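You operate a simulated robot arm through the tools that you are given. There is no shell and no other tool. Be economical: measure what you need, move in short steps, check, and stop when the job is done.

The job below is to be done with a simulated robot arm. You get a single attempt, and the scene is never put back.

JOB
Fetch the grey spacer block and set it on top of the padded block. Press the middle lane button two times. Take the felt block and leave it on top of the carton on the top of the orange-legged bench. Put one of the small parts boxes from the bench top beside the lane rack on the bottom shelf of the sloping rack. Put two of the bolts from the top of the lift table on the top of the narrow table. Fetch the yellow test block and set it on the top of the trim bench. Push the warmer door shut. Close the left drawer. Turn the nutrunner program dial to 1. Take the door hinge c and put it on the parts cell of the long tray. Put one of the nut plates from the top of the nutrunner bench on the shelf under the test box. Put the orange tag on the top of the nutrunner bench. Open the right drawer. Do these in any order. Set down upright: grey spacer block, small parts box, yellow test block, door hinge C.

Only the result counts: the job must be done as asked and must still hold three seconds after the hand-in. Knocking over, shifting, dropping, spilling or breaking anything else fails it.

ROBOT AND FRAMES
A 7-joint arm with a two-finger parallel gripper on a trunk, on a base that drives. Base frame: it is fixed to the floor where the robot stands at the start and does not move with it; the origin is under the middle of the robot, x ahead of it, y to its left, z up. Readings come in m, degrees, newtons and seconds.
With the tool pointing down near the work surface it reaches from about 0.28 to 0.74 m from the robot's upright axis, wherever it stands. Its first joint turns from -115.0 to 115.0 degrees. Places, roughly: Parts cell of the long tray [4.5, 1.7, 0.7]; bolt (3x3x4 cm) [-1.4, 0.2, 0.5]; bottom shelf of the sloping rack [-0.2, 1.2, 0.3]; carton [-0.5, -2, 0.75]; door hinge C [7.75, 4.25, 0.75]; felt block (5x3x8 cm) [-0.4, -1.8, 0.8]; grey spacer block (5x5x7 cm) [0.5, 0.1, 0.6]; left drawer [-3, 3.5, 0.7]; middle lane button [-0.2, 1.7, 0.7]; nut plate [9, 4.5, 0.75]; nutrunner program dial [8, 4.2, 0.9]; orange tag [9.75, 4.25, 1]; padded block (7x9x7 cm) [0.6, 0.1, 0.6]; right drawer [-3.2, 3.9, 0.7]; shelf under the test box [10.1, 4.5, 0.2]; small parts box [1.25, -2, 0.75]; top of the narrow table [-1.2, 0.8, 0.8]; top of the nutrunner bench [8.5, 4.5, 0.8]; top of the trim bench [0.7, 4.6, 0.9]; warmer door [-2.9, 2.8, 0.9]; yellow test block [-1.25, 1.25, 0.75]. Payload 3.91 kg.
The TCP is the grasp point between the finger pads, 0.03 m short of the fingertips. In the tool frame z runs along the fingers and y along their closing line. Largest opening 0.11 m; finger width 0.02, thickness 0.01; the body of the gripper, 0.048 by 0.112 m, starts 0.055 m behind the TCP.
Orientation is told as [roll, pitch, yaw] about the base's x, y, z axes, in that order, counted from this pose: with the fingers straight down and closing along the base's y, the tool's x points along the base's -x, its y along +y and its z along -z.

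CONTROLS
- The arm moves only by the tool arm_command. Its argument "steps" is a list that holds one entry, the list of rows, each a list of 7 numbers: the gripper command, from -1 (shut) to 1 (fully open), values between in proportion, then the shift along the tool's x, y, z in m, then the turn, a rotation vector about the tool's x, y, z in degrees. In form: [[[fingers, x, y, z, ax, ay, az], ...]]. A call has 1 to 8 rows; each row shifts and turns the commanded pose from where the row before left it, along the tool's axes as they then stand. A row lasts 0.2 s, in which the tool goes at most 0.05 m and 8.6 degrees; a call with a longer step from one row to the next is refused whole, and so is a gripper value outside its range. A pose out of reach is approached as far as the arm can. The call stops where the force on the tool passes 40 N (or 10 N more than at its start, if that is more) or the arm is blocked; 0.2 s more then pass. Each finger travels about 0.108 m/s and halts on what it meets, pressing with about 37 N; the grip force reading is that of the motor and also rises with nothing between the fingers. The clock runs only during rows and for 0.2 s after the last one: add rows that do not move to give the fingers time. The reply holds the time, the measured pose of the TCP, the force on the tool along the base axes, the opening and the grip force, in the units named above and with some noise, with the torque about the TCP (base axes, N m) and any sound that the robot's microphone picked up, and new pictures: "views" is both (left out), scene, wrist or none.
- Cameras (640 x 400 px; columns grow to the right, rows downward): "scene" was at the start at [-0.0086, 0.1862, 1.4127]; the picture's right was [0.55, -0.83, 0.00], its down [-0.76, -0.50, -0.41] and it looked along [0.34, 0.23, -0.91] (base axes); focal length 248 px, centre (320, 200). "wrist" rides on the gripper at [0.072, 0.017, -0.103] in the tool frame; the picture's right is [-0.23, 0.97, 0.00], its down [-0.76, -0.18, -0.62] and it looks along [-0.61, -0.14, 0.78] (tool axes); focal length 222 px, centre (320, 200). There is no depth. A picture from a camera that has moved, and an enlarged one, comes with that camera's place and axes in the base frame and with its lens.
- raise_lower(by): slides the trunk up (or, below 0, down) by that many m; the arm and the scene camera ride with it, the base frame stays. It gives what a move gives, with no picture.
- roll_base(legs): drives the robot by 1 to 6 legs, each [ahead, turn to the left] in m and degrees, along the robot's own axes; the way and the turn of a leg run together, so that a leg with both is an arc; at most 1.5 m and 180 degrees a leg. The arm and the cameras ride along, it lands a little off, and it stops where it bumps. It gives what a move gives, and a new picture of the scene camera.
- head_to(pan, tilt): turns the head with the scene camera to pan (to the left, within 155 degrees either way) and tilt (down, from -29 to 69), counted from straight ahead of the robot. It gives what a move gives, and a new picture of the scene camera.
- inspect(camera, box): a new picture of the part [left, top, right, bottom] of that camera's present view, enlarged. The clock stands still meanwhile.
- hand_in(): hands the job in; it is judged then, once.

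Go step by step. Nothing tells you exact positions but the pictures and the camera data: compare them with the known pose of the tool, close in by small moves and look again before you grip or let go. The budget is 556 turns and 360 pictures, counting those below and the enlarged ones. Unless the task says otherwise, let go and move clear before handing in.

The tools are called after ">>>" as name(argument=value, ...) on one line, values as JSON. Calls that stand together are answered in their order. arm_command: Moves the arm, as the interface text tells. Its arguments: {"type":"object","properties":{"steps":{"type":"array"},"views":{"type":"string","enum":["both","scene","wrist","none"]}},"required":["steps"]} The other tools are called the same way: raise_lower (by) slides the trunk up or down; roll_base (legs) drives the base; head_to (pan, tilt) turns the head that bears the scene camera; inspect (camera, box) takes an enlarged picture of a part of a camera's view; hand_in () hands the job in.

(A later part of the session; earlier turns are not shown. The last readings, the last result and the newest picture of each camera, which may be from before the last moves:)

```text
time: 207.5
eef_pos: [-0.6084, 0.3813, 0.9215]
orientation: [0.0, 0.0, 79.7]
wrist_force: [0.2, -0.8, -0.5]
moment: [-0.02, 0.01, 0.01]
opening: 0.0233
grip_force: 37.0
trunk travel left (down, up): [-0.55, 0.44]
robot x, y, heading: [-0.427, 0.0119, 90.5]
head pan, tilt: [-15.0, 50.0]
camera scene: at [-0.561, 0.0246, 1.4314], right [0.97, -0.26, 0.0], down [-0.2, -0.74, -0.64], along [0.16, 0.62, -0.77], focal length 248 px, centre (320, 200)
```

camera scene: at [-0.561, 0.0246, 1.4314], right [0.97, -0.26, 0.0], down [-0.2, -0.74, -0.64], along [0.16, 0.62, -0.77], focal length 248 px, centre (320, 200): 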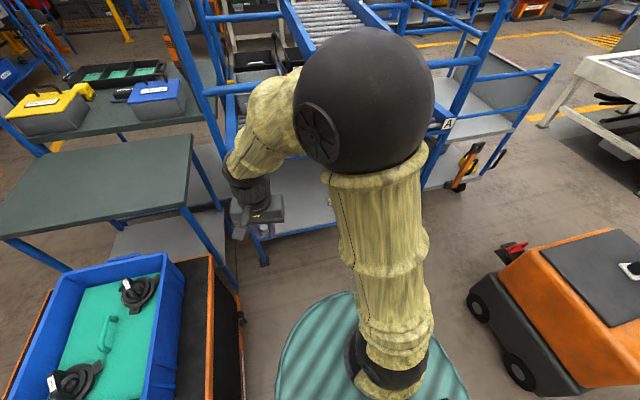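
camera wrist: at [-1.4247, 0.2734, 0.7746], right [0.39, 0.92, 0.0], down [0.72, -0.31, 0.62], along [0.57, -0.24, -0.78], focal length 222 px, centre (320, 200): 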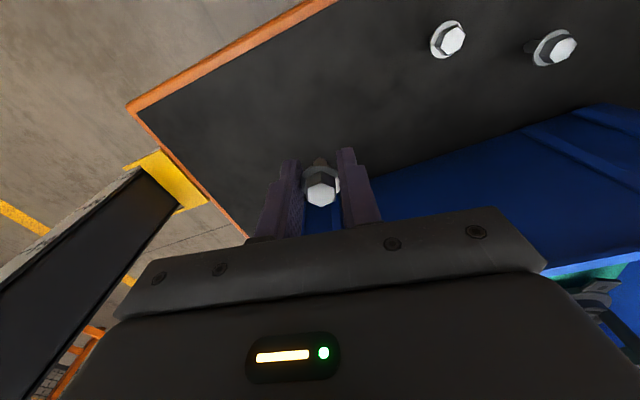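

>>> arm_command(steps=[[[-1, 0.0135, 0.0457, 0, 0, 0, 0], [-1, 0.0135, 0.0457, 0, 0, 0, 0], [-1, 0.0135, 0.0457, 0, 0, 0, 0], [-1, 0.0135, 0.0457, 0, 0, 0, 0], [-1, 0, 0, -0.04, 0, 0, 0]]], views="none")

>>> roll_base(legs=[[0.28, 0]])

>>> head_to(pan=40, tilt=45)

```text
time: 208.7
eef_pos: [-0.7987, 0.3607, 0.9594]
orientation: [0.1, 0.0, 79.7]
wrist_force: [-0.3, 0.5, -1.0]
moment: [-0.03, -0.03, 0.02]
opening: 0.0236
grip_force: 37.2
trunk travel left (down, up): [-0.55, 0.44]
robot x, y, heading: [-0.4297, 0.0082, 90.2]
head pan, tilt: [-15.0, 50.0]
```

```text
time: 210.7
eef_pos: [-0.7978, 0.6436, 0.9589]
orientation: [0.0, -0.1, 79.9]
wrist_force: [0.5, 0.2, -0.3]
moment: [0.0, -0.01, 0.0]
opening: 0.0235
grip_force: 36.5
trunk travel left (down, up): [-0.55, 0.44]
robot x, y, heading: [-0.4274, 0.2935, 90.3]
head pan, tilt: [-15.0, 50.0]
camera scene: at [-0.5617, 0.3074, 1.4314], right [0.97, -0.26, 0.0], down [-0.2, -0.74, -0.64], along [0.17, 0.62, -0.77], focal length 248 px, centre (320, 200)
```

scene: 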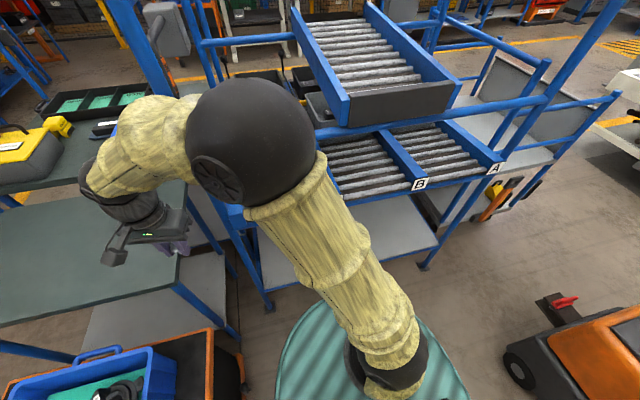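

```text
time: 211.9
eef_pos: [-0.7967, 0.6442, 0.9584]
orientation: [0.0, 0.0, 79.7]
wrist_force: [-0.4, -0.5, -0.1]
moment: [-0.01, -0.02, 0.0]
opening: 0.0234
grip_force: 36.9
trunk travel left (down, up): [-0.55, 0.44]
robot x, y, heading: [-0.4312, 0.2934, 90.0]
head pan, tilt: [40.0, 45.0]
camera scene: at [-0.6338, 0.2949, 1.4384], right [0.77, 0.64, 0.0], down [0.45, -0.54, -0.71], along [-0.45, 0.54, -0.71], focal length 248 px, centre (320, 200)
```

scene: 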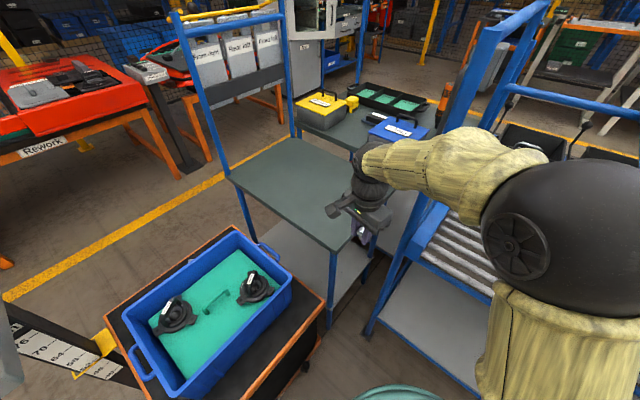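

>>> arm_command(steps=[[[-1, -0.0168, 0.042, 0, 0, 0, 0], [-1, -0.0168, 0.042, 0, 0, 0, 0], [-1, -0.0168, 0.042, 0, 0, 0, 0], [-1, -0.0168, 0.042, 0, 0, 0, 0]]], views="both")

```text
time: 212.9
eef_pos: [-0.9524, 0.7397, 0.957]
orientation: [-0.2, 0.1, 79.7]
wrist_force: [-0.7, -0.2, -0.2]
moment: [-0.02, 0.03, 0.0]
opening: 0.0237
grip_force: 37.2
trunk travel left (down, up): [-0.55, 0.44]
robot x, y, heading: [-0.4287, 0.2934, 90.0]
head pan, tilt: [40.0, 45.0]
camera scene: at [-0.6348, 0.2954, 1.4382], right [0.77, 0.64, 0.0], down [0.46, -0.54, -0.71], along [-0.45, 0.54, -0.71], focal length 248 px, centre (320, 200)
camera wrist: at [-0.9811, 0.6707, 1.063], right [-0.92, 0.4, 0.0], down [0.31, 0.72, 0.62], along [0.25, 0.57, -0.78], focal length 222 px, centre (320, 200)
```

scene: 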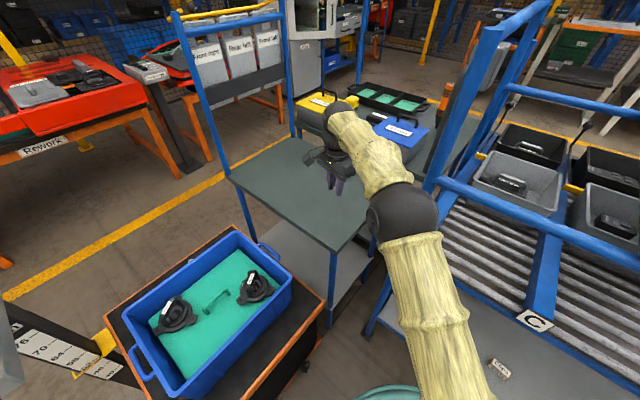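
wrist: 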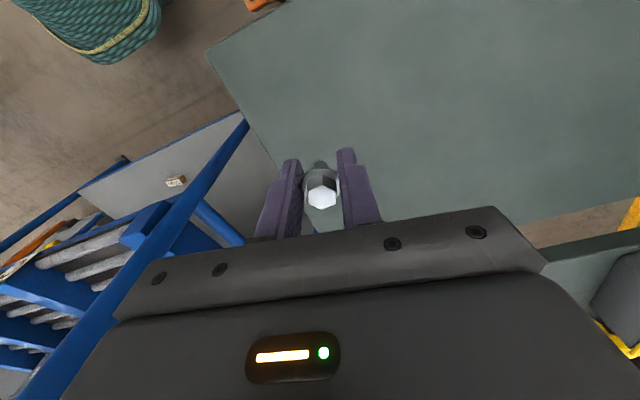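

>>> arm_command(steps=[[[-1, 0, 0, 0.04, 0, 0, 0], [-1, 0, 0, 0.01, 0, 0, 0], [-1, 0, 0, 0.005, 0, 0, 0], [-1, 0, 0, 0.005, 0, 0, 0], [-1, 0, 0, 0.005, 0, 0, 0], [-1, 0, 0, 0.005, 0, 0, 0]]], views="wrist")

```text
time: 214.3
eef_pos: [-0.9511, 0.74, 0.8904]
orientation: [0.0, -0.1, 79.6]
wrist_force: [-0.1, -0.7, -0.2]
moment: [-0.01, 0.0, 0.0]
opening: 0.0232
grip_force: 37.0
trunk travel left (down, up): [-0.55, 0.44]
robot x, y, heading: [-0.4261, 0.292, 89.9]
head pan, tilt: [40.0, 45.0]
camera wrist: at [-0.9798, 0.6698, 0.9937], right [-0.92, 0.4, 0.0], down [0.31, 0.72, 0.62], along [0.25, 0.57, -0.78], focal length 222 px, centre (320, 200)
```

wrist: 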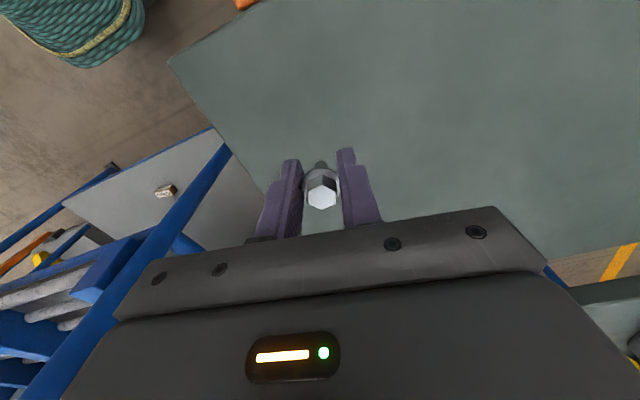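

>>> arm_command(steps=[[[-1, 0, 0, 0.006, 0, 0, 0], [-1, 0, 0, 0.006, 0, 0, 0], [-1, 0, 0, 0.006, 0, 0, 0], [-1, 0, 0, 0.006, 0, 0, 0], [-1, 0, 0, 0.006, 0, 0, 0], [-1, 0, 0, 0.006, 0, 0, 0]]], views="wrist")

```text
time: 215.7
eef_pos: [-0.9506, 0.7399, 0.8543]
orientation: [0.0, 0.0, 79.6]
wrist_force: [-0.4, 0.2, -0.1]
moment: [-0.01, 0.02, 0.01]
opening: 0.0236
grip_force: 36.7
trunk travel left (down, up): [-0.55, 0.44]
robot x, y, heading: [-0.4283, 0.2957, 90.1]
head pan, tilt: [40.0, 45.0]
camera wrist: at [-0.9797, 0.6699, 0.9576], right [-0.92, 0.4, 0.0], down [0.31, 0.72, 0.62], along [0.25, 0.57, -0.78], focal length 222 px, centre (320, 200)
```

wrist: 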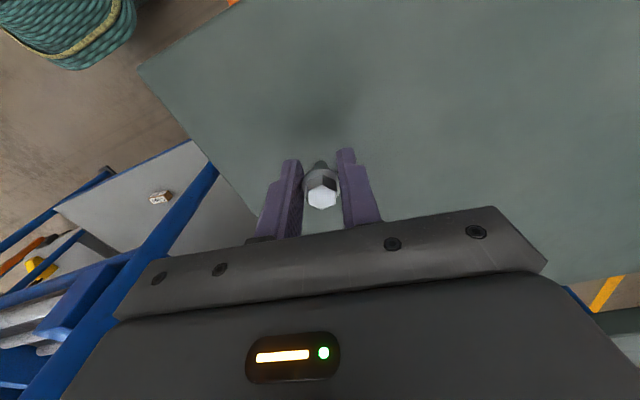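

>>> arm_command(steps=[[[-1, 0, 0, 0.004, 0, 0, 0], [-1, 0, 0, 0.004, 0, 0, 0], [-1, 0, 0, 0.004, 0, 0, 0], [-1, 0, 0, 0.004, 0, 0, 0], [-1, 0, 0, 0.004, 0, 0, 0], [-1, 0, 0, 0.004, 0, 0, 0]]], views="wrist")

```text
time: 217.1
eef_pos: [-0.951, 0.7407, 0.8354]
orientation: [0.6, -0.3, 79.7]
wrist_force: [0.2, 0.0, 32.8]
moment: [0.13, -0.02, -0.01]
opening: 0.0235
grip_force: 37.2
trunk travel left (down, up): [-0.55, 0.44]
robot x, y, heading: [-0.4339, 0.2896, 89.9]
head pan, tilt: [40.0, 45.0]
camera wrist: at [-0.9788, 0.6691, 0.9401], right [-0.92, 0.4, 0.01], down [0.32, 0.71, 0.62], along [0.24, 0.58, -0.78], focal length 222 px, centre (320, 200)
```

wrist: 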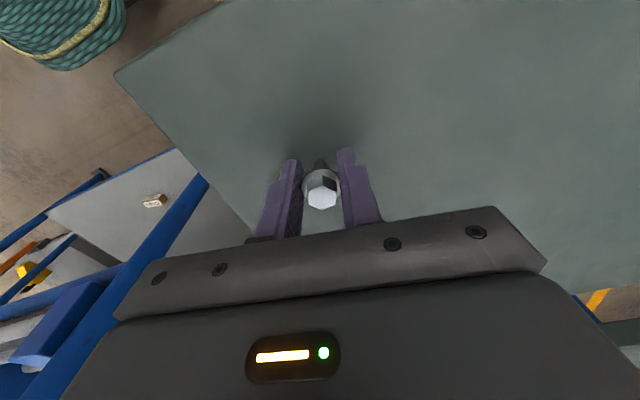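

>>> arm_command(steps=[[[-1, 0, 0, -0.004, 0, 0, 0], [-0.2, 0, 0, 0, 0, 0, 0], [0.2, 0, 0, 0, 0, 0, 0], [0.2, 0, 0, -0.03, 0, 0, 0], [0.2, 0, 0, -0.05, 0, 0, 0], [0.2, 0, 0, -0.04, 0, 0, 0]]], views="wrist")

```text
time: 218.5
eef_pos: [-0.9512, 0.7391, 0.9542]
orientation: [0.0, 0.0, 79.7]
wrist_force: [0.9, -0.2, -0.2]
moment: [-0.02, -0.01, 0.01]
opening: 0.0658
grip_force: 0.0
trunk travel left (down, up): [-0.55, 0.44]
robot x, y, heading: [-0.4328, 0.2912, 90.2]
head pan, tilt: [40.0, 45.0]
camera wrist: at [-0.9791, 0.67, 1.0585], right [-0.92, 0.4, 0.0], down [0.31, 0.72, 0.62], along [0.25, 0.57, -0.78], focal length 222 px, centre (320, 200)
```

wrist: 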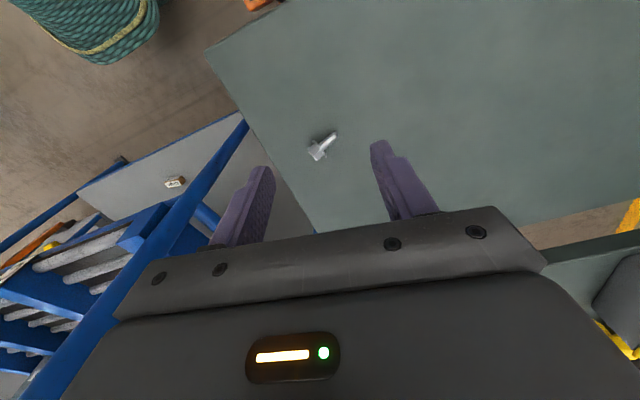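

The bolt lies safely on the narrow table (upright not demanded for bolts). Returning for the second bolt.

>>> arm_command(steps=[[[0.2, 0, 0, -0.04, 0, 0, 0], [0.2, 0.0168, -0.042, 0, 0, 0, 0], [0.2, 0.0168, -0.042, 0, 0, 0, 0], [0.2, 0.0168, -0.042, 0, 0, 0, 0], [0.2, 0.0168, -0.042, 0, 0, 0, 0]]], views="none")

>>> roll_base(legs=[[-0.9, 0]])

>>> arm_command(steps=[[[0.2, -0.0135, -0.0457, 0, 0, 0, 0], [0.2, -0.0135, -0.0457, 0, 0, 0, 0], [0.2, -0.0135, -0.0457, 0, 0, 0, 0], [0.2, -0.0135, -0.0457, 0, 0, 0, 0]]], views="none")

>>> roll_base(legs=[[0, 90], [1.49, 0], [0, -90], [0.8, 0], [0, -90]])

```text
time: 219.7
eef_pos: [-0.7974, 0.6436, 0.992]
orientation: [0.2, 0.0, 79.7]
wrist_force: [0.0, -0.9, 0.6]
moment: [0.0, 0.02, 0.01]
opening: 0.0659
grip_force: 0.0
trunk travel left (down, up): [-0.55, 0.44]
robot x, y, heading: [-0.4256, 0.2914, 90.1]
head pan, tilt: [40.0, 45.0]
```

```text
time: 224.4
eef_pos: [-0.796, -0.261, 0.9914]
orientation: [0.1, 0.0, 79.9]
wrist_force: [-0.1, 0.0, -0.6]
moment: [0.01, 0.0, -0.02]
opening: 0.0661
grip_force: 0.0
trunk travel left (down, up): [-0.55, 0.44]
robot x, y, heading: [-0.4314, -0.6113, 90.1]
head pan, tilt: [40.0, 45.0]
camera scene: at [-0.6318, -0.6095, 1.4384], right [0.76, 0.65, 0.0], down [0.46, -0.54, -0.71], along [-0.46, 0.54, -0.71], focal length 248 px, centre (320, 200)
```

scene: 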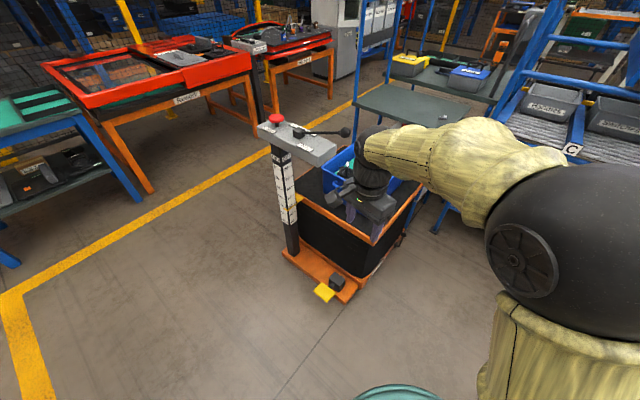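

```text
time: 225.4
eef_pos: [-0.6069, -0.241, 0.992]
orientation: [0.1, 0.0, 79.8]
wrist_force: [0.3, 1.2, -1.1]
moment: [0.02, 0.01, 0.02]
opening: 0.0657
grip_force: 0.1
trunk travel left (down, up): [-0.55, 0.44]
robot x, y, heading: [-0.4277, -0.6128, 90.2]
head pan, tilt: [40.0, 45.0]
```

```text
time: 248.2
eef_pos: [-1.5587, 0.371, 0.9925]
orientation: [-0.1, 0.0, -9.9]
wrist_force: [0.7, 0.1, -0.1]
moment: [0.02, -0.02, -0.02]
opening: 0.0659
grip_force: 0.0
trunk travel left (down, up): [-0.55, 0.44]
robot x, y, heading: [-1.9244, 0.1913, 0.5]
head pan, tilt: [40.0, 45.0]
camera scene: at [-1.9266, 0.3957, 1.4384], right [0.65, -0.76, 0.0], down [-0.54, -0.46, -0.71], along [0.54, 0.46, -0.71], focal length 248 px, centre (320, 200)
```

scene: 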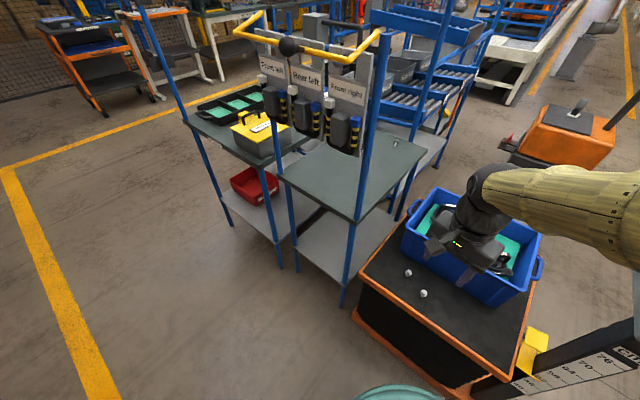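

>>> arm_command(steps=[[[0.2, -0.0467, 0.007, 0, 0, 0, 0], [0.2, -0.0467, 0.007, 0, 0, 0, 0], [0.2, -0.0467, 0.007, 0, 0, 0, 0], [0.2, -0.0467, 0.007, 0, 0, 0, 0], [0.2, 0, 0, 0.05, 0, 0, 0], [0.2, 0, 0, 0.05, 0, 0, 0], [0.2, 0, 0, 0.05, 0, 0, 0], [0.2, 0, 0, 0.05, 0, 0, 0]]], views="none")

>>> arm_command(steps=[[[0.2, 0, 0, 0.05, 0, 0, 0], [0.2, 0, 0, 0.05, 0, 0, 0]]], views="wrist")

```text
time: 250.0
eef_pos: [-1.3698, 0.3675, 0.7906]
orientation: [0.1, 0.0, -10.0]
wrist_force: [-0.1, 0.8, -0.3]
moment: [-0.03, 0.0, 0.01]
opening: 0.066
grip_force: 0.0
trunk travel left (down, up): [-0.55, 0.44]
robot x, y, heading: [-1.9257, 0.1894, 0.4]
head pan, tilt: [40.0, 45.0]
```

```text
time: 250.6
eef_pos: [-1.3691, 0.3671, 0.6902]
orientation: [0.0, 0.0, -9.9]
wrist_force: [-0.1, -0.1, 0.1]
moment: [0.02, 0.0, -0.02]
opening: 0.0658
grip_force: 0.1
trunk travel left (down, up): [-0.55, 0.44]
robot x, y, heading: [-1.9271, 0.1899, 0.4]
head pan, tilt: [40.0, 45.0]
camera wrist: at [-1.4367, 0.3946, 0.7953], right [0.39, 0.92, 0.0], down [0.72, -0.31, 0.62], along [0.57, -0.24, -0.78], focal length 222 px, centre (320, 200)
```

wrist: 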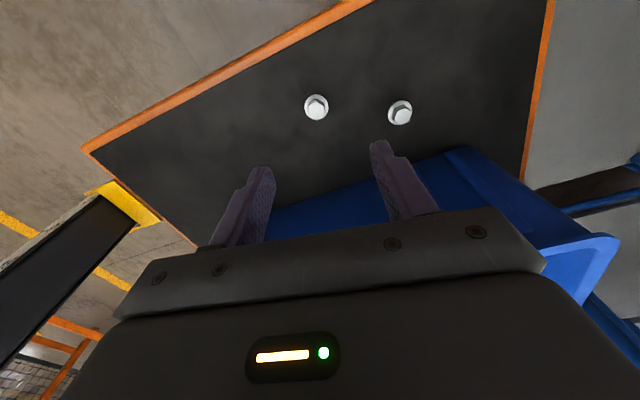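

>>> arm_command(steps=[[[0.2, 0.008, -0.001, 0.04, 0, 0, 0], [0.2, 0, 0, 0.045, 0, 0, 0], [0.2, 0, 0, 0.03, 0, 0, 0], [0.2, 0, 0, 0.016, 0, 0, 0], [-1, 0, 0, 0, 0, 0, 0], [-1, 0, 0, 0, 0, 0, 0], [-1, 0, 0, 0, 0, 0, 0], [-1, 0, 0, -0.03, 0, 0, 0]]], views="wrist")

```text
time: 252.4
eef_pos: [-1.3782, 0.3669, 0.5906]
orientation: [0.0, 0.2, -9.8]
wrist_force: [-0.1, 0.6, -0.7]
moment: [0.0, -0.01, 0.01]
opening: 0.0238
grip_force: 37.0
trunk travel left (down, up): [-0.55, 0.44]
robot x, y, heading: [-1.9269, 0.1905, 0.6]
head pan, tilt: [40.0, 45.0]
camera wrist: at [-1.446, 0.3953, 0.695], right [0.39, 0.92, 0.0], down [0.72, -0.31, 0.62], along [0.57, -0.24, -0.78], focal length 222 px, centre (320, 200)
```

wrist: 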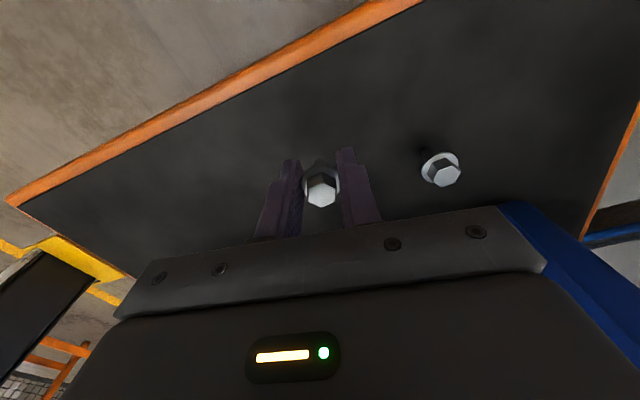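

>>> arm_command(steps=[[[-1, 0, 0, -0.05, 0, 0, 0], [-1, 0, 0, -0.05, 0, 0, 0], [-1, 0, 0, -0.05, 0, 0, 0], [-1, 0, 0, -0.05, 0, 0, 0], [-1, 0, 0, -0.05, 0, 0, 0], [-1, 0, 0, -0.05, 0, 0, 0], [-1, 0, 0, -0.05, 0, 0, 0], [-1, 0, 0, -0.05, 0, 0, 0]]], views="none")

>>> arm_command(steps=[[[-1, 0.0467, -0.007, 0, 0, 0, 0], [-1, 0.0467, -0.007, 0, 0, 0, 0], [-1, 0.0467, -0.007, 0, 0, 0, 0], [-1, 0.0467, -0.007, 0, 0, 0, 0]]], views="none")

>>> roll_base(legs=[[0, -90.5], [0.8, 0], [0, 90], [1.49, 0], [0, 90], [0.6, 0]])

>>> arm_command(steps=[[[-1, 0.0135, 0.0457, 0, 0, 0, 0], [-1, 0.0135, 0.0457, 0, 0, 0, 0], [-1, 0.0135, 0.0457, 0, 0, 0, 0], [-1, 0.0135, 0.0457, 0, 0, 0, 0]]], views="none")

```text
time: 254.2
eef_pos: [-1.3783, 0.3676, 0.9912]
orientation: [0.0, 0.0, -9.8]
wrist_force: [0.0, 0.7, -0.2]
moment: [0.01, 0.01, 0.01]
opening: 0.0233
grip_force: 37.4
trunk travel left (down, up): [-0.55, 0.44]
robot x, y, heading: [-1.9321, 0.187, 0.7]
head pan, tilt: [40.0, 45.0]
```

```text
time: 255.2
eef_pos: [-1.5682, 0.3718, 0.9907]
orientation: [0.2, 0.0, -9.9]
wrist_force: [-0.5, 0.0, 0.4]
moment: [0.01, -0.02, -0.03]
opening: 0.0233
grip_force: 36.8
trunk travel left (down, up): [-0.55, 0.44]
robot x, y, heading: [-1.9268, 0.1908, 0.5]
head pan, tilt: [40.0, 45.0]
```

```text
time: 280.9
eef_pos: [-0.6085, 0.3368, 0.9903]
orientation: [0.0, 0.0, 79.5]
wrist_force: [-0.5, -0.5, -1.0]
moment: [0.02, -0.02, 0.0]
opening: 0.0237
grip_force: 37.0
trunk travel left (down, up): [-0.55, 0.44]
robot x, y, heading: [-0.4337, -0.025, 89.7]
head pan, tilt: [40.0, 45.0]
camera scene: at [-0.636, -0.0228, 1.4384], right [0.77, 0.64, 0.0], down [0.45, -0.54, -0.71], along [-0.45, 0.54, -0.71], focal length 248 px, centre (320, 200)
```

scene: 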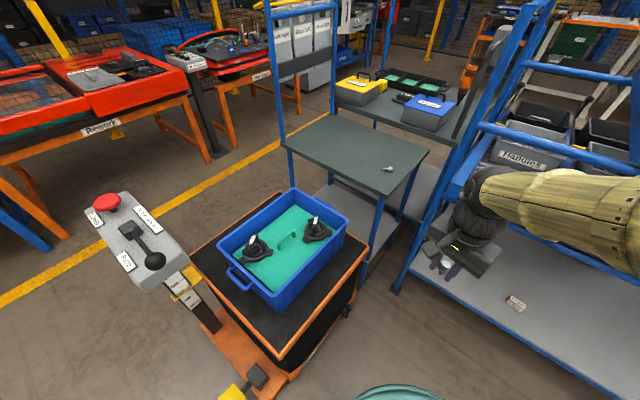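

```text
time: 281.9
eef_pos: [-0.7993, 0.3164, 0.9886]
orientation: [0.0, 0.1, 79.5]
wrist_force: [-0.2, 0.8, -0.6]
moment: [0.01, -0.03, 0.01]
opening: 0.0235
grip_force: 37.4
trunk travel left (down, up): [-0.55, 0.44]
robot x, y, heading: [-0.4345, -0.0312, 89.4]
head pan, tilt: [40.0, 45.0]
```

>>> roll_base(legs=[[0.35, 0]])

>>> arm_command(steps=[[[-1, -0.006, 0.045, 0, 0, 0, 0], [-1, -0.006, 0.045, 0, 0, 0, 0], [-1, -0.006, 0.045, 0, 0, 0, 0], [-1, -0.006, 0.045, 0, 0, 0, 0], [-1, -0.006, 0.045, 0, 0, 0, 0]]], views="both")

```text
time: 284.1
eef_pos: [-0.7982, 0.6686, 0.9897]
orientation: [0.0, 0.0, 79.6]
wrist_force: [0.2, -1.2, -1.5]
moment: [-0.01, -0.01, -0.03]
opening: 0.0237
grip_force: 37.1
trunk travel left (down, up): [-0.55, 0.44]
robot x, y, heading: [-0.4299, 0.3256, 90.0]
head pan, tilt: [40.0, 45.0]
camera scene: at [-0.6348, 0.3288, 1.4383], right [0.77, 0.64, 0.0], down [0.45, -0.54, -0.71], along [-0.45, 0.54, -0.71], focal length 248 px, centre (320, 200)
```

scene: 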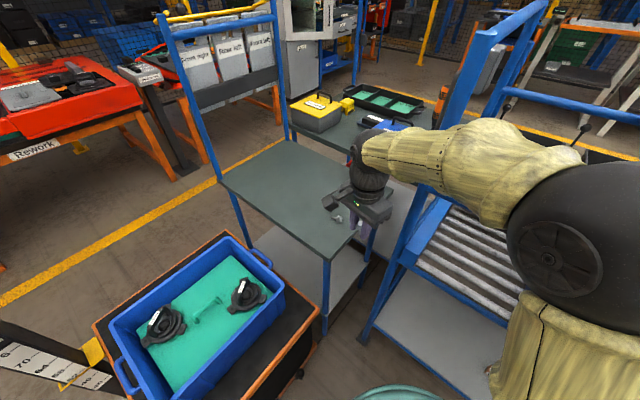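

```text
time: 285.4
eef_pos: [-0.9996, 0.7299, 0.9854]
orientation: [0.0, 0.1, 79.7]
wrist_force: [1.5, 0.3, 1.5]
moment: [0.03, 0.08, 0.02]
opening: 0.0235
grip_force: 37.2
out of reach, approached as far as the arm can: row 5
trunk travel left (down, up): [-0.55, 0.44]
robot x, y, heading: [-0.4328, 0.3269, 90.2]
head pan, tilt: [40.0, 45.0]
camera scene: at [-0.6327, 0.3277, 1.4389], right [0.77, 0.64, 0.0], down [0.45, -0.54, -0.71], along [-0.45, 0.54, -0.71], focal length 248 px, centre (320, 200)
camera wrist: at [-1.0279, 0.6612, 1.0905], right [-0.92, 0.4, 0.0], down [0.31, 0.72, 0.62], along [0.25, 0.57, -0.78], focal length 222 px, centre (320, 200)
```

scene: 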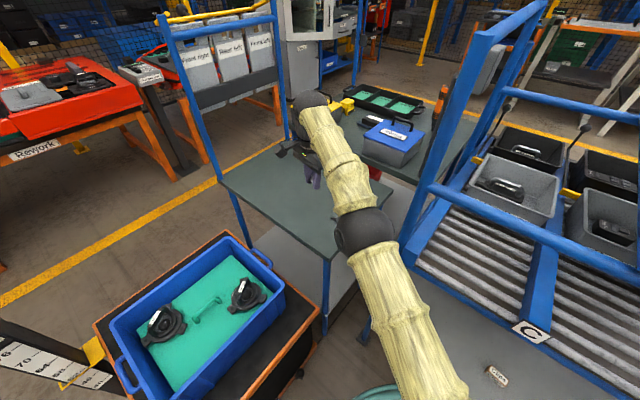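
wrist: 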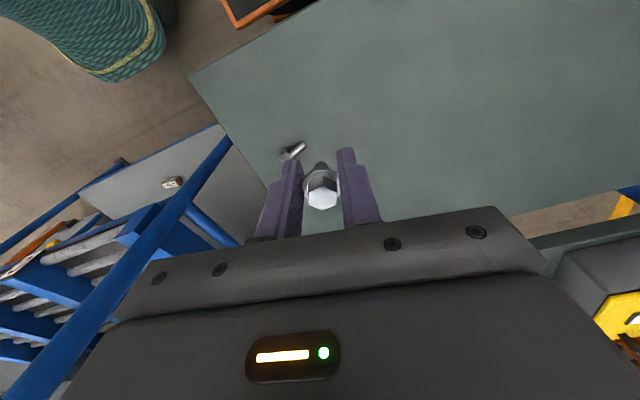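

>>> arm_command(steps=[[[-1, 0, 0, 0.045, 0, 0, 0], [-1, 0, 0, 0.045, 0, 0, 0], [-1, 0, 0, 0.03, 0, 0, 0], [-1, 0, 0, 0.01, 0, 0, 0], [-1, 0, 0, 0.005, 0, 0, 0], [-1, 0, 0, 0.004, 0, 0, 0], [-1, 0, 0, 0.004, 0, 0, 0], [-1, 0, 0, 0.003, 0, 0, 0]]], views="wrist")

```text
time: 287.1
eef_pos: [-1.0007, 0.7331, 0.839]
orientation: [0.0, 0.0, 79.6]
wrist_force: [-0.4, -0.1, -0.4]
moment: [-0.01, -0.01, 0.0]
opening: 0.0235
grip_force: 37.1
trunk travel left (down, up): [-0.55, 0.44]
robot x, y, heading: [-0.4303, 0.3257, 89.9]
head pan, tilt: [40.0, 45.0]
camera wrist: at [-1.0301, 0.6625, 0.9427], right [-0.92, 0.4, 0.0], down [0.31, 0.72, 0.62], along [0.25, 0.57, -0.78], focal length 222 px, centre (320, 200)
```

wrist: 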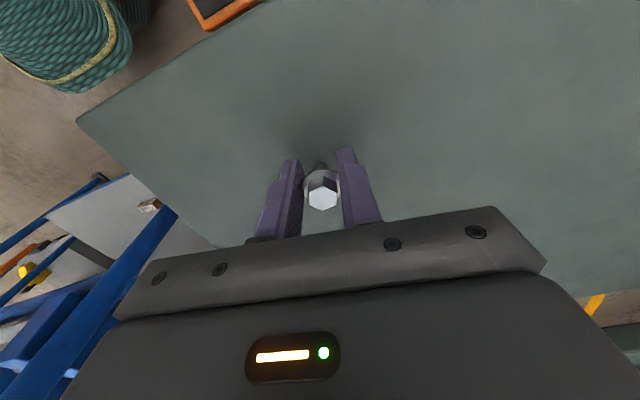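

>>> arm_command(steps=[[[-1, 0, 0, 0.003, 0, 0, 0], [-1, 0, 0, 0, 0, 0, 0], [-0.4, 0, 0, 0, 0, 0, 0], [-0.1, 0, 0, 0, 0, 0, 0], [-0.1, 0, 0, -0.03, 0, 0, 0], [-0.1, 0, 0, -0.05, 0, 0, 0], [-0.1, 0, 0, -0.05, 0, 0, 0]]], views="wrist")

```text
time: 288.8
eef_pos: [-1.0011, 0.731, 0.9659]
orientation: [0.0, 0.0, 79.7]
wrist_force: [0.2, 0.3, 0.6]
moment: [0.0, -0.04, 0.01]
opening: 0.0494
grip_force: 0.2
trunk travel left (down, up): [-0.55, 0.44]
robot x, y, heading: [-0.4286, 0.3261, 90.1]
head pan, tilt: [40.0, 45.0]
camera wrist: at [-1.0299, 0.6623, 1.0702], right [-0.92, 0.4, 0.0], down [0.31, 0.72, 0.62], along [0.25, 0.57, -0.78], focal length 222 px, centre (320, 200)
```

wrist: 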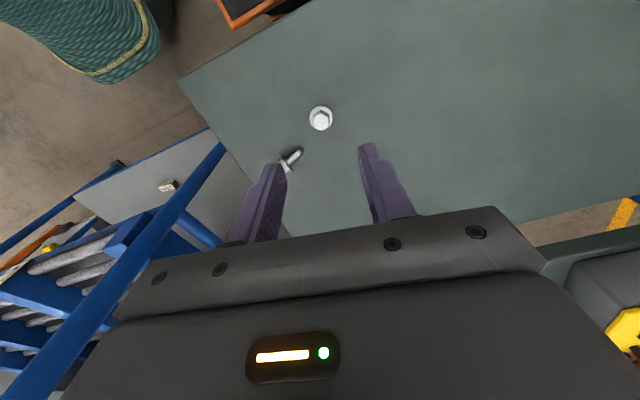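

Both bolts are on the narrow table. Now checking the yellow test block's whereabouts.

>>> inspect(camera="scene", box=[270, 60, 490, 200])

```text
2.86 times, centred on (380, 130) of scene
camera zoom: at [-0.6348, 0.3284, 1.4383], right [0.77, 0.64, 0.0], down [0.45, -0.54, -0.71], along [-0.45, 0.54, -0.71], focal length 707 px, centre (149, 400)
```

zoom: 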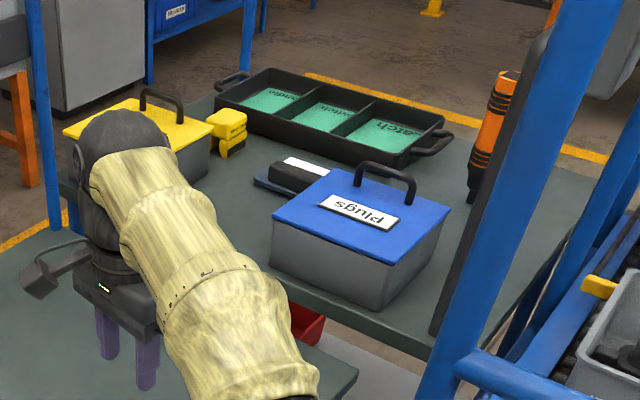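

The yellow test block (small, black-striped) is beside the yellow case at about (-1.38,1.46). First I'll go to the west corridor and north for warmer door and drawers.

>>> arm_command(steps=[[[0.2, 0, 0, -0.03, 0, 0, 0], [0.2, 0.006, -0.045, 0, 0, 0, 0], [0.2, 0.006, -0.045, 0, 0, 0, 0], [0.2, 0.006, -0.045, 0, 0, 0, 0], [0.2, 0.006, -0.045, 0, 0, 0, 0], [0.2, 0.006, -0.045, 0, 0, 0, 0]]], views="none")

>>> roll_base(legs=[[-0.93, 0]])

>>> arm_command(steps=[[[0.2, -0.0135, -0.0457, 0, 0, 0, 0], [0.2, -0.0135, -0.0457, 0, 0, 0, 0], [0.2, -0.0135, -0.0457, 0, 0, 0, 0], [0.2, -0.0135, -0.0457, 0, 0, 0, 0]]], views="none")

>>> roll_base(legs=[[0, 90], [1.5, 0], [0, -90], [1.5, 0], [0.5, 0]])

>>> head_to(pan=30, tilt=25)

```text
time: 290.1
eef_pos: [-0.9514, 0.7544, 1.0513]
orientation: [0.0, 0.0, 79.7]
wrist_force: [0.5, 0.2, 0.3]
moment: [0.01, -0.01, 0.01]
opening: 0.0662
grip_force: 0.1
out of reach, approached as far as the arm can: row 1, 2, 3, 4, 5, 6
trunk travel left (down, up): [-0.55, 0.44]
robot x, y, heading: [-0.4262, 0.3228, 89.9]
head pan, tilt: [40.0, 45.0]
```

```text
time: 295.1
eef_pos: [-0.9522, -0.1828, 1.0505]
orientation: [0.1, 0.0, 79.7]
wrist_force: [0.0, 0.0, -0.5]
moment: [0.02, 0.0, -0.04]
opening: 0.0661
grip_force: 0.1
trunk travel left (down, up): [-0.55, 0.44]
robot x, y, heading: [-0.4348, -0.615, 89.9]
head pan, tilt: [40.0, 45.0]
camera scene: at [-0.6365, -0.6096, 1.4384], right [0.77, 0.64, 0.0], down [0.45, -0.54, -0.71], along [-0.45, 0.54, -0.71], focal length 248 px, centre (320, 200)
```

scene: 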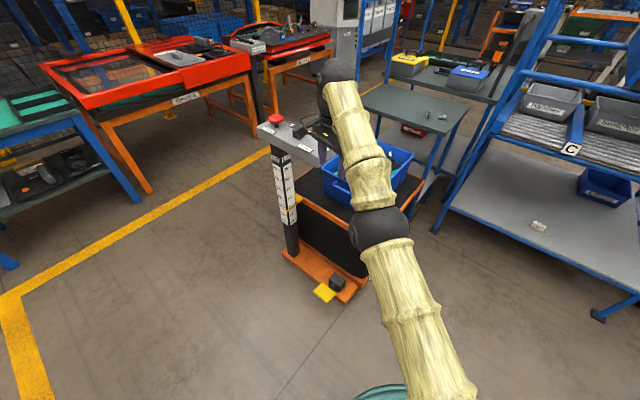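

```text
time: 296.1
eef_pos: [-0.8727, -0.1068, 1.0806]
orientation: [0.2, -0.1, 79.7]
wrist_force: [0.5, -0.1, -0.2]
moment: [0.0, -0.04, 0.05]
opening: 0.066
grip_force: 0.0
out of reach, approached as far as the arm can: row 1, 2, 3, 4
trunk travel left (down, up): [-0.55, 0.44]
robot x, y, heading: [-0.4292, -0.6153, 90.1]
head pan, tilt: [40.0, 45.0]
```

```text
time: 320.7
eef_pos: [-2.35, 1.8905, 1.0796]
orientation: [0.0, 0.0, 79.0]
wrist_force: [-0.8, 0.4, -0.1]
moment: [0.01, -0.01, 0.01]
opening: 0.0661
grip_force: 0.0
trunk travel left (down, up): [-0.55, 0.44]
robot x, y, heading: [-1.9173, 1.3785, 89.1]
head pan, tilt: [40.0, 45.0]
camera scene: at [-2.1201, 1.3844, 1.4383], right [0.77, 0.63, 0.0], down [0.45, -0.55, -0.71], along [-0.45, 0.55, -0.71], focal length 248 px, centre (320, 200)
```

scene: 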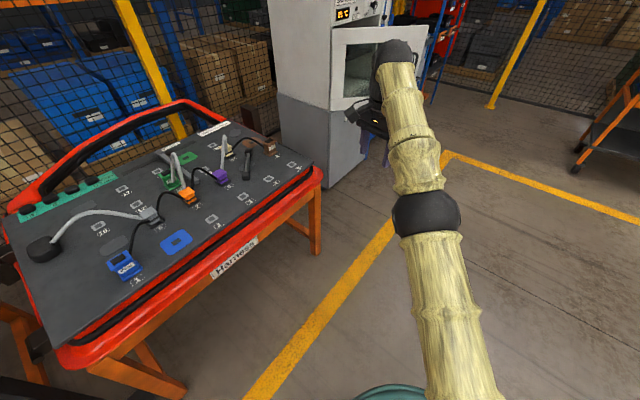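

```text
time: 321.5
eef_pos: [-2.3507, 1.8885, 1.0805]
orientation: [0.1, -0.1, 79.0]
wrist_force: [0.2, -0.6, 0.1]
moment: [-0.02, 0.01, 0.02]
opening: 0.066
grip_force: 0.0
trunk travel left (down, up): [-0.55, 0.44]
robot x, y, heading: [-1.9122, 1.3783, 89.0]
head pan, tilt: [30.0, 25.0]
camera scene: at [-2.1136, 1.4015, 1.4689], right [0.87, 0.49, 0.0], down [0.21, -0.37, -0.91], along [-0.44, 0.79, -0.42], focal length 248 px, centre (320, 200)
```

scene: 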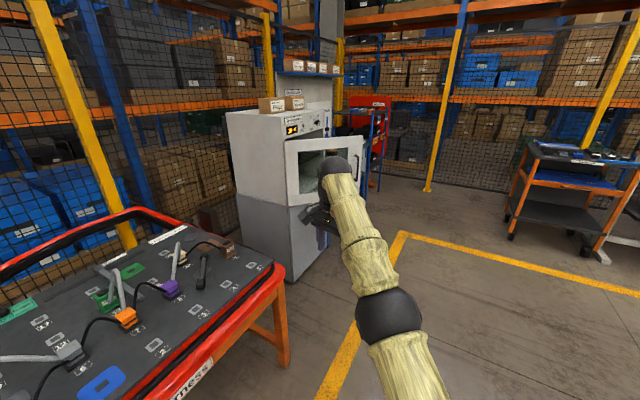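

>>> arm_command(steps=[[[0.2, 0.03, -0.035, 0, 0, 0, 0], [0.2, 0.03, -0.035, 0, 0, 0, 0], [0.2, 0.03, -0.035, 0, 0, 0, 0], [0.2, 0.03, -0.035, 0, 0, 0, 0]]], views="scene")

```text
time: 322.5
eef_pos: [-2.2732, 1.7786, 1.1034]
orientation: [1.9, -1.5, 79.4]
wrist_force: [4.4, -3.2, -11.3]
moment: [0.23, 0.28, -0.01]
opening: 0.0658
grip_force: 0.0
out of reach, approached as far as the arm can: row 1, 2
trunk travel left (down, up): [-0.55, 0.44]
robot x, y, heading: [-1.9155, 1.3768, 89.1]
head pan, tilt: [30.0, 25.0]
camera scene: at [-2.1149, 1.4014, 1.4686], right [0.87, 0.49, 0.0], down [0.21, -0.37, -0.91], along [-0.44, 0.79, -0.42], focal length 248 px, centre (320, 200)
```

scene: 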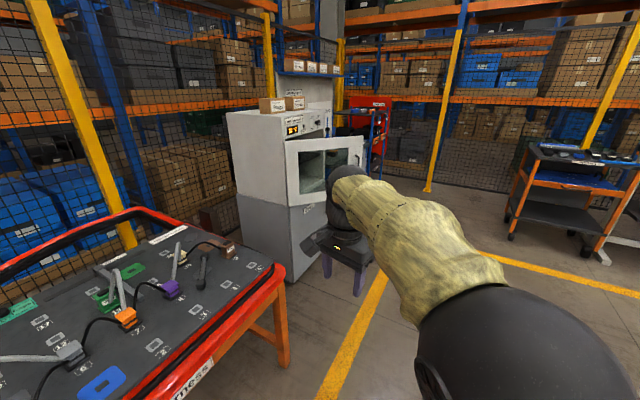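

>>> arm_command(steps=[[[0.2, 0, -0.045, 0, 0, 0, 0], [0.2, 0, -0.045, 0, 0, 0, 0], [0.2, 0, -0.045, 0, 0, 0, 0], [0.2, 0, -0.045, 0, 0, 0, 0], [0.2, 0, 0, 0, 0, 0, 0]]], views="none")

>>> head_to(pan=28, tilt=15)

>>> inspect(camera="scene", box=[200, 130, 460, 330])

```text
time: 323.7
eef_pos: [-2.0856, 1.7385, 1.0897]
orientation: [-0.1, 0.1, 78.9]
wrist_force: [0.6, -0.4, -1.0]
moment: [-0.05, 0.02, 0.03]
opening: 0.0659
grip_force: 0.1
trunk travel left (down, up): [-0.55, 0.44]
robot x, y, heading: [-1.9155, 1.3791, 89.4]
head pan, tilt: [30.0, 25.0]
```

```text
time: 324.4
eef_pos: [-2.0856, 1.7385, 1.0907]
orientation: [0.0, 0.0, 79.0]
wrist_force: [0.3, -0.4, 0.2]
moment: [-0.01, -0.01, -0.02]
opening: 0.066
grip_force: 0.1
trunk travel left (down, up): [-0.55, 0.44]
robot x, y, heading: [-1.9154, 1.3744, 89.2]
head pan, tilt: [28.0, 15.0]
camera scene: at [-2.1112, 1.4043, 1.4851], right [0.89, 0.46, 0.0], down [0.12, -0.23, -0.97], along [-0.44, 0.86, -0.26], focal length 248 px, centre (320, 200)
```

scene: 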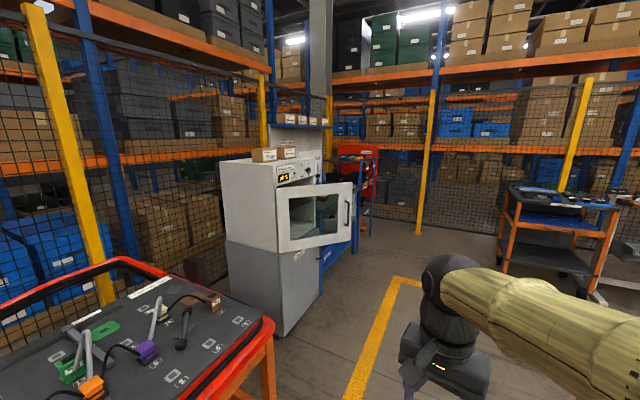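

```text
2.00 times, centred on (330, 230) of scene
camera zoom: at [-2.1112, 1.4043, 1.4851], right [0.89, 0.46, 0.0], down [0.12, -0.23, -0.97], along [-0.44, 0.86, -0.26], focal length 495 px, centre (300, 140)
```

zoom: 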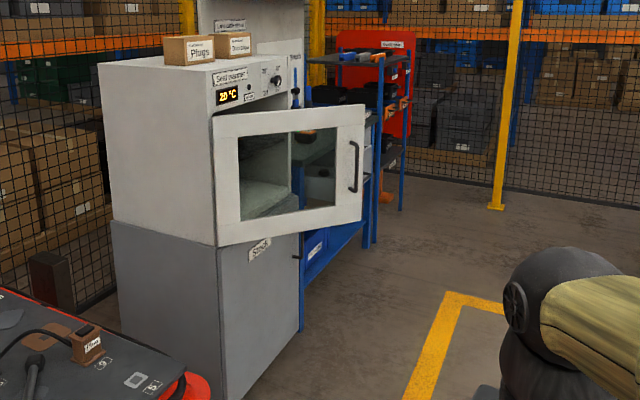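

The warmer door is hinged at its south edge (about (-3.08,2.70)), open about 40 degrees. I'll drive to its east side facing west.

>>> roll_base(legs=[[1.45, 0], [0, 91], [0.36, 0]])

>>> head_to(pan=-10, tilt=25)

```text
time: 337.4
eef_pos: [-2.6112, 2.6696, 1.0914]
orientation: [0.0, 0.0, 169.0]
wrist_force: [-0.3, 0.4, -0.5]
moment: [0.03, -0.01, 0.01]
opening: 0.066
grip_force: 0.0
trunk travel left (down, up): [-0.55, 0.44]
robot x, y, heading: [-2.2563, 2.8411, 179.1]
head pan, tilt: [28.0, 15.0]
camera scene: at [-2.2772, 2.6443, 1.4852], right [-0.46, 0.89, 0.0], down [0.23, 0.12, -0.97], along [-0.86, -0.44, -0.26], focal length 248 px, centre (320, 200)
```

scene: 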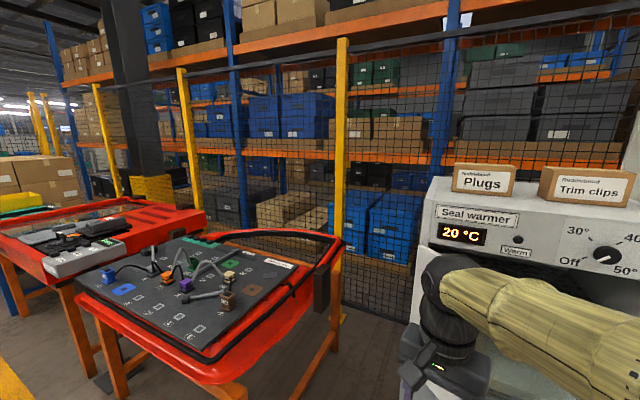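

```text
time: 338.4
eef_pos: [-2.6122, 2.6707, 1.0901]
orientation: [0.1, -0.1, 168.9]
wrist_force: [-0.5, 0.4, -0.5]
moment: [0.0, 0.01, 0.01]
opening: 0.0658
grip_force: 0.0
trunk travel left (down, up): [-0.55, 0.44]
robot x, y, heading: [-2.2539, 2.8454, 179.2]
head pan, tilt: [-10.0, 25.0]
camera scene: at [-2.2842, 2.7042, 1.469], right [0.19, 0.98, 0.0], down [0.41, -0.08, -0.91], along [-0.89, 0.17, -0.42], focal length 248 px, centre (320, 200)
```

scene: 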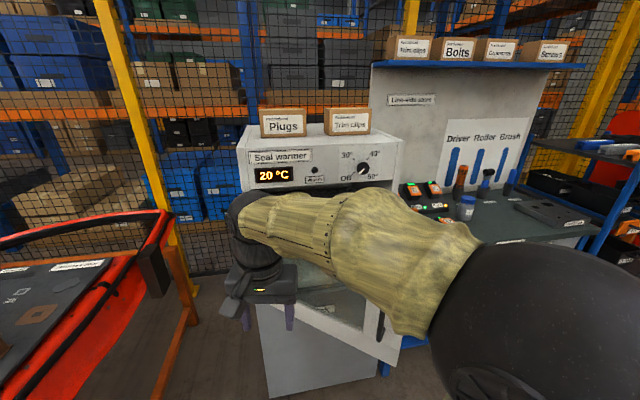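

>>> arm_command(steps=[[[-1, 0, 0, 0.045, 0, 0, 0], [-1, 0, 0, 0.045, 0, 0, 0], [-1, 0, 0, 0.045, 0, 0, 0], [-1, 0, 0, 0.045, 0, 0, 0], [-1, 0, 0, 0, 0, -8.5, 0], [-1, 0, 0, 0, 0, -8.5, 0], [-1, 0, 0, 0, 0, -8.5, 0], [-1, 0, 0, 0, 0, -8.5, 0]]], views="both")

```text
time: 340.2
eef_pos: [-2.6103, 2.6712, 0.9109]
orientation: [0.0, -34.0, 169.1]
wrist_force: [-0.9, 0.2, -0.2]
moment: [0.03, -0.01, -0.01]
opening: 0.0002
grip_force: 36.5
trunk travel left (down, up): [-0.55, 0.44]
robot x, y, heading: [-2.2541, 2.8407, 179.0]
head pan, tilt: [-10.0, 25.0]
camera scene: at [-2.2841, 2.7041, 1.469], right [0.19, 0.98, 0.0], down [0.41, -0.08, -0.91], along [-0.89, 0.17, -0.42], focal length 248 px, centre (320, 200)
camera wrist: at [-2.4983, 2.6307, 0.9574], right [-0.37, -0.92, 0.13], down [-0.24, 0.23, 0.94], along [-0.9, 0.32, -0.31], focal length 222 px, centre (320, 200)
```

scene: 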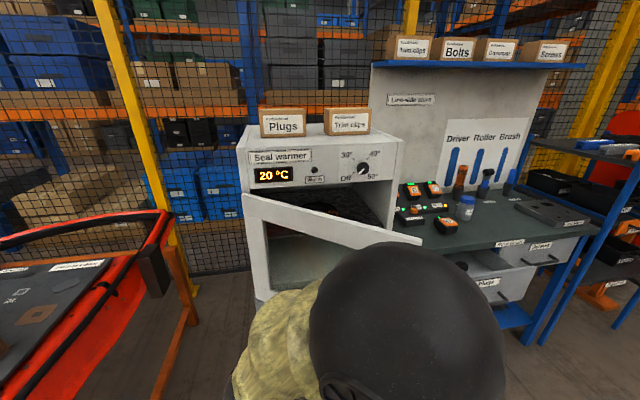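
wrist: 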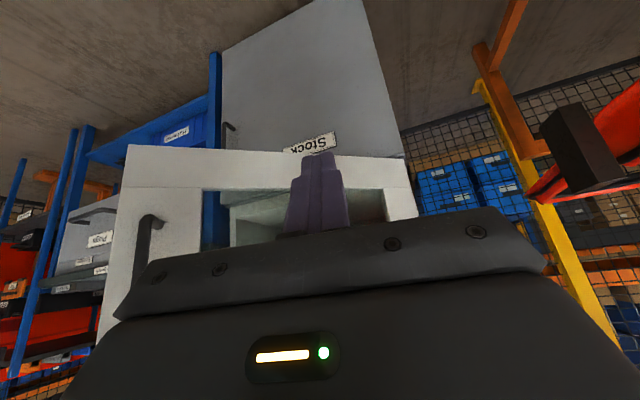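

>>> roll_base(legs=[[0.12, 0]])

>>> arm_command(steps=[[[-1, 0.0043, -0.033, 0.0252, 0, 0, 0], [-1, 0.0043, -0.033, 0.0252, 0, 0, 0], [-1, 0.0043, -0.033, 0.0252, 0, 0, 0], [-1, 0.0043, -0.033, 0.0252, 0, 0, 0], [-1, 0.0043, -0.033, 0.0252, 0, 0, 0], [-1, 0.0043, -0.033, 0.0252, 0, 0, 0]]], views="both")

```text
time: 341.5
eef_pos: [-2.7336, 2.6745, 0.9105]
orientation: [0.0, -33.9, 169.0]
wrist_force: [0.0, -0.4, 0.3]
moment: [-0.05, 0.0, 0.02]
opening: 0.0001
grip_force: 37.3
trunk travel left (down, up): [-0.55, 0.44]
robot x, y, heading: [-2.3766, 2.8408, 179.3]
head pan, tilt: [-10.0, 25.0]
camera scene: at [-2.4064, 2.7062, 1.4689], right [0.19, 0.98, 0.0], down [0.42, -0.08, -0.91], along [-0.89, 0.17, -0.42], focal length 248 px, centre (320, 200)
```

scene: 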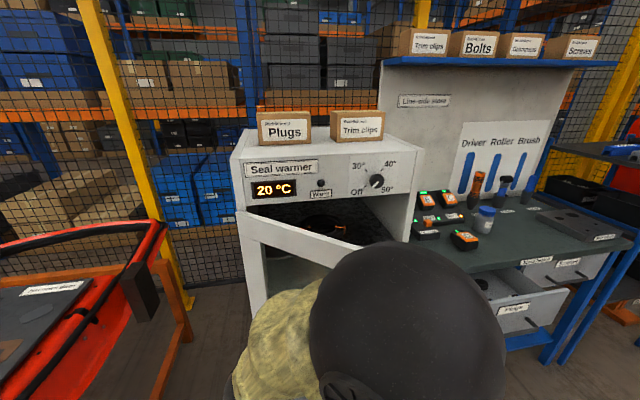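

```text
time: 342.7
eef_pos: [-2.824, 2.8018, 0.8189]
orientation: [-0.2, -34.6, 169.5]
wrist_force: [-0.2, -0.8, -0.2]
moment: [0.03, 0.01, -0.03]
opening: 0.0
grip_force: 37.1
out of reach, approached as far as the arm can: row 1, 2, 3, 4, 5
trunk travel left (down, up): [-0.55, 0.44]
robot x, y, heading: [-2.3759, 2.842, 179.0]
head pan, tilt: [-10.0, 25.0]
stopped in row 6: the force on the tool passed its limit (the readings are from after the stop); the commanded pose is now the measured one
camera scene: at [-2.4064, 2.705, 1.4687], right [0.19, 0.98, 0.0], down [0.42, -0.08, -0.91], along [-0.89, 0.17, -0.42], focal length 248 px, centre (320, 200)
camera wrist: at [-2.7095, 2.762, 0.8636], right [-0.36, -0.92, 0.13], down [-0.24, 0.22, 0.95], along [-0.9, 0.31, -0.3], focal length 222 px, centre (320, 200)
```

scene: 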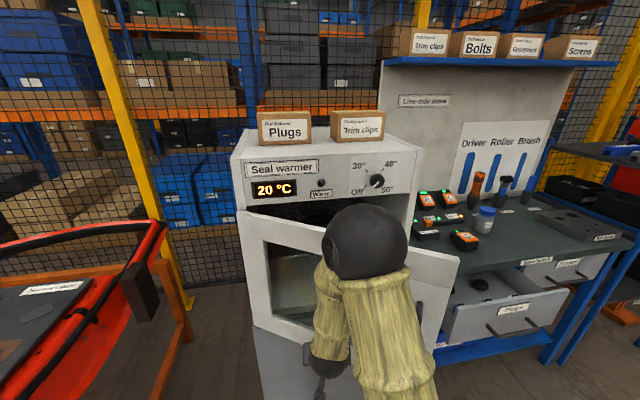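
wrist: 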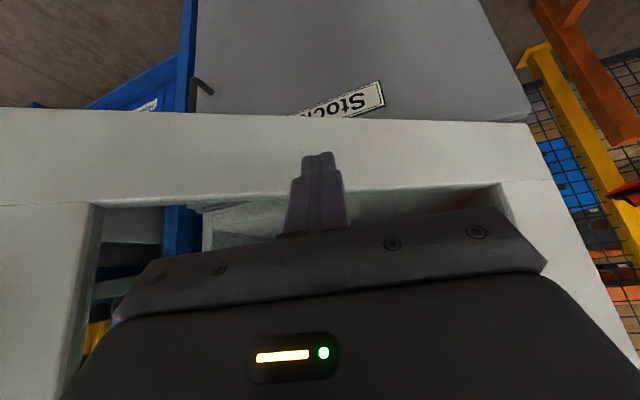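

In contact with the door's lower rail; push it toward shut.

>>> arm_command(steps=[[[-1, -0.022, -0.014, 0.0148, 0, 0, 0], [-1, -0.022, -0.014, 0.0148, 0, 0, 0], [-1, -0.022, -0.014, 0.0148, 0, 0, 0], [-1, -0.022, -0.014, 0.0148, 0, 0, 0], [-1, -0.022, -0.012, 0.0148, 0, 0, 0], [-1, -0.022, -0.01, 0.0148, 0, 0, 0]]], views="both")

```text
time: 344.1
eef_pos: [-2.9654, 2.9093, 0.8208]
orientation: [-0.2, -34.6, 169.4]
wrist_force: [0.2, 0.3, 0.4]
moment: [0.01, 0.0, 0.01]
opening: 0.0
grip_force: 36.8
trunk travel left (down, up): [-0.55, 0.44]
robot x, y, heading: [-2.377, 2.8393, 179.2]
head pan, tilt: [-10.0, 25.0]
camera scene: at [-2.406, 2.7065, 1.4689], right [0.19, 0.98, 0.0], down [0.42, -0.08, -0.91], along [-0.89, 0.17, -0.42], focal length 248 px, centre (320, 200)
camera wrist: at [-2.8511, 2.8695, 0.8663], right [-0.36, -0.92, 0.13], down [-0.24, 0.22, 0.95], along [-0.9, 0.31, -0.3], focal length 222 px, centre (320, 200)
```

scene: 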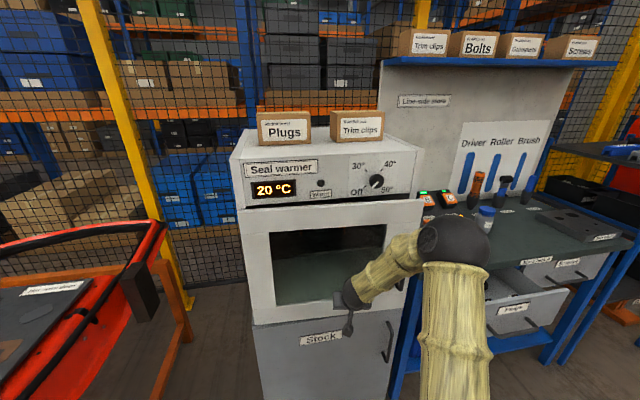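
wrist: 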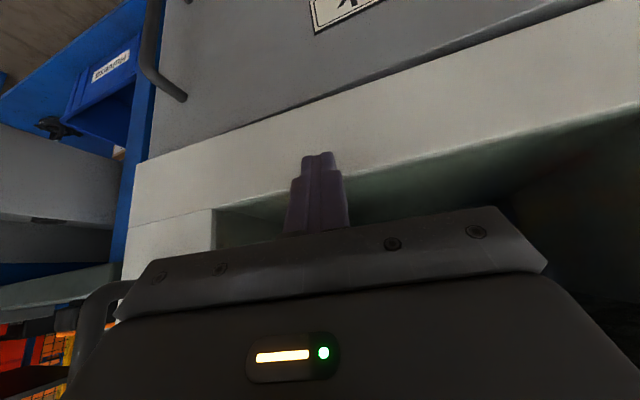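

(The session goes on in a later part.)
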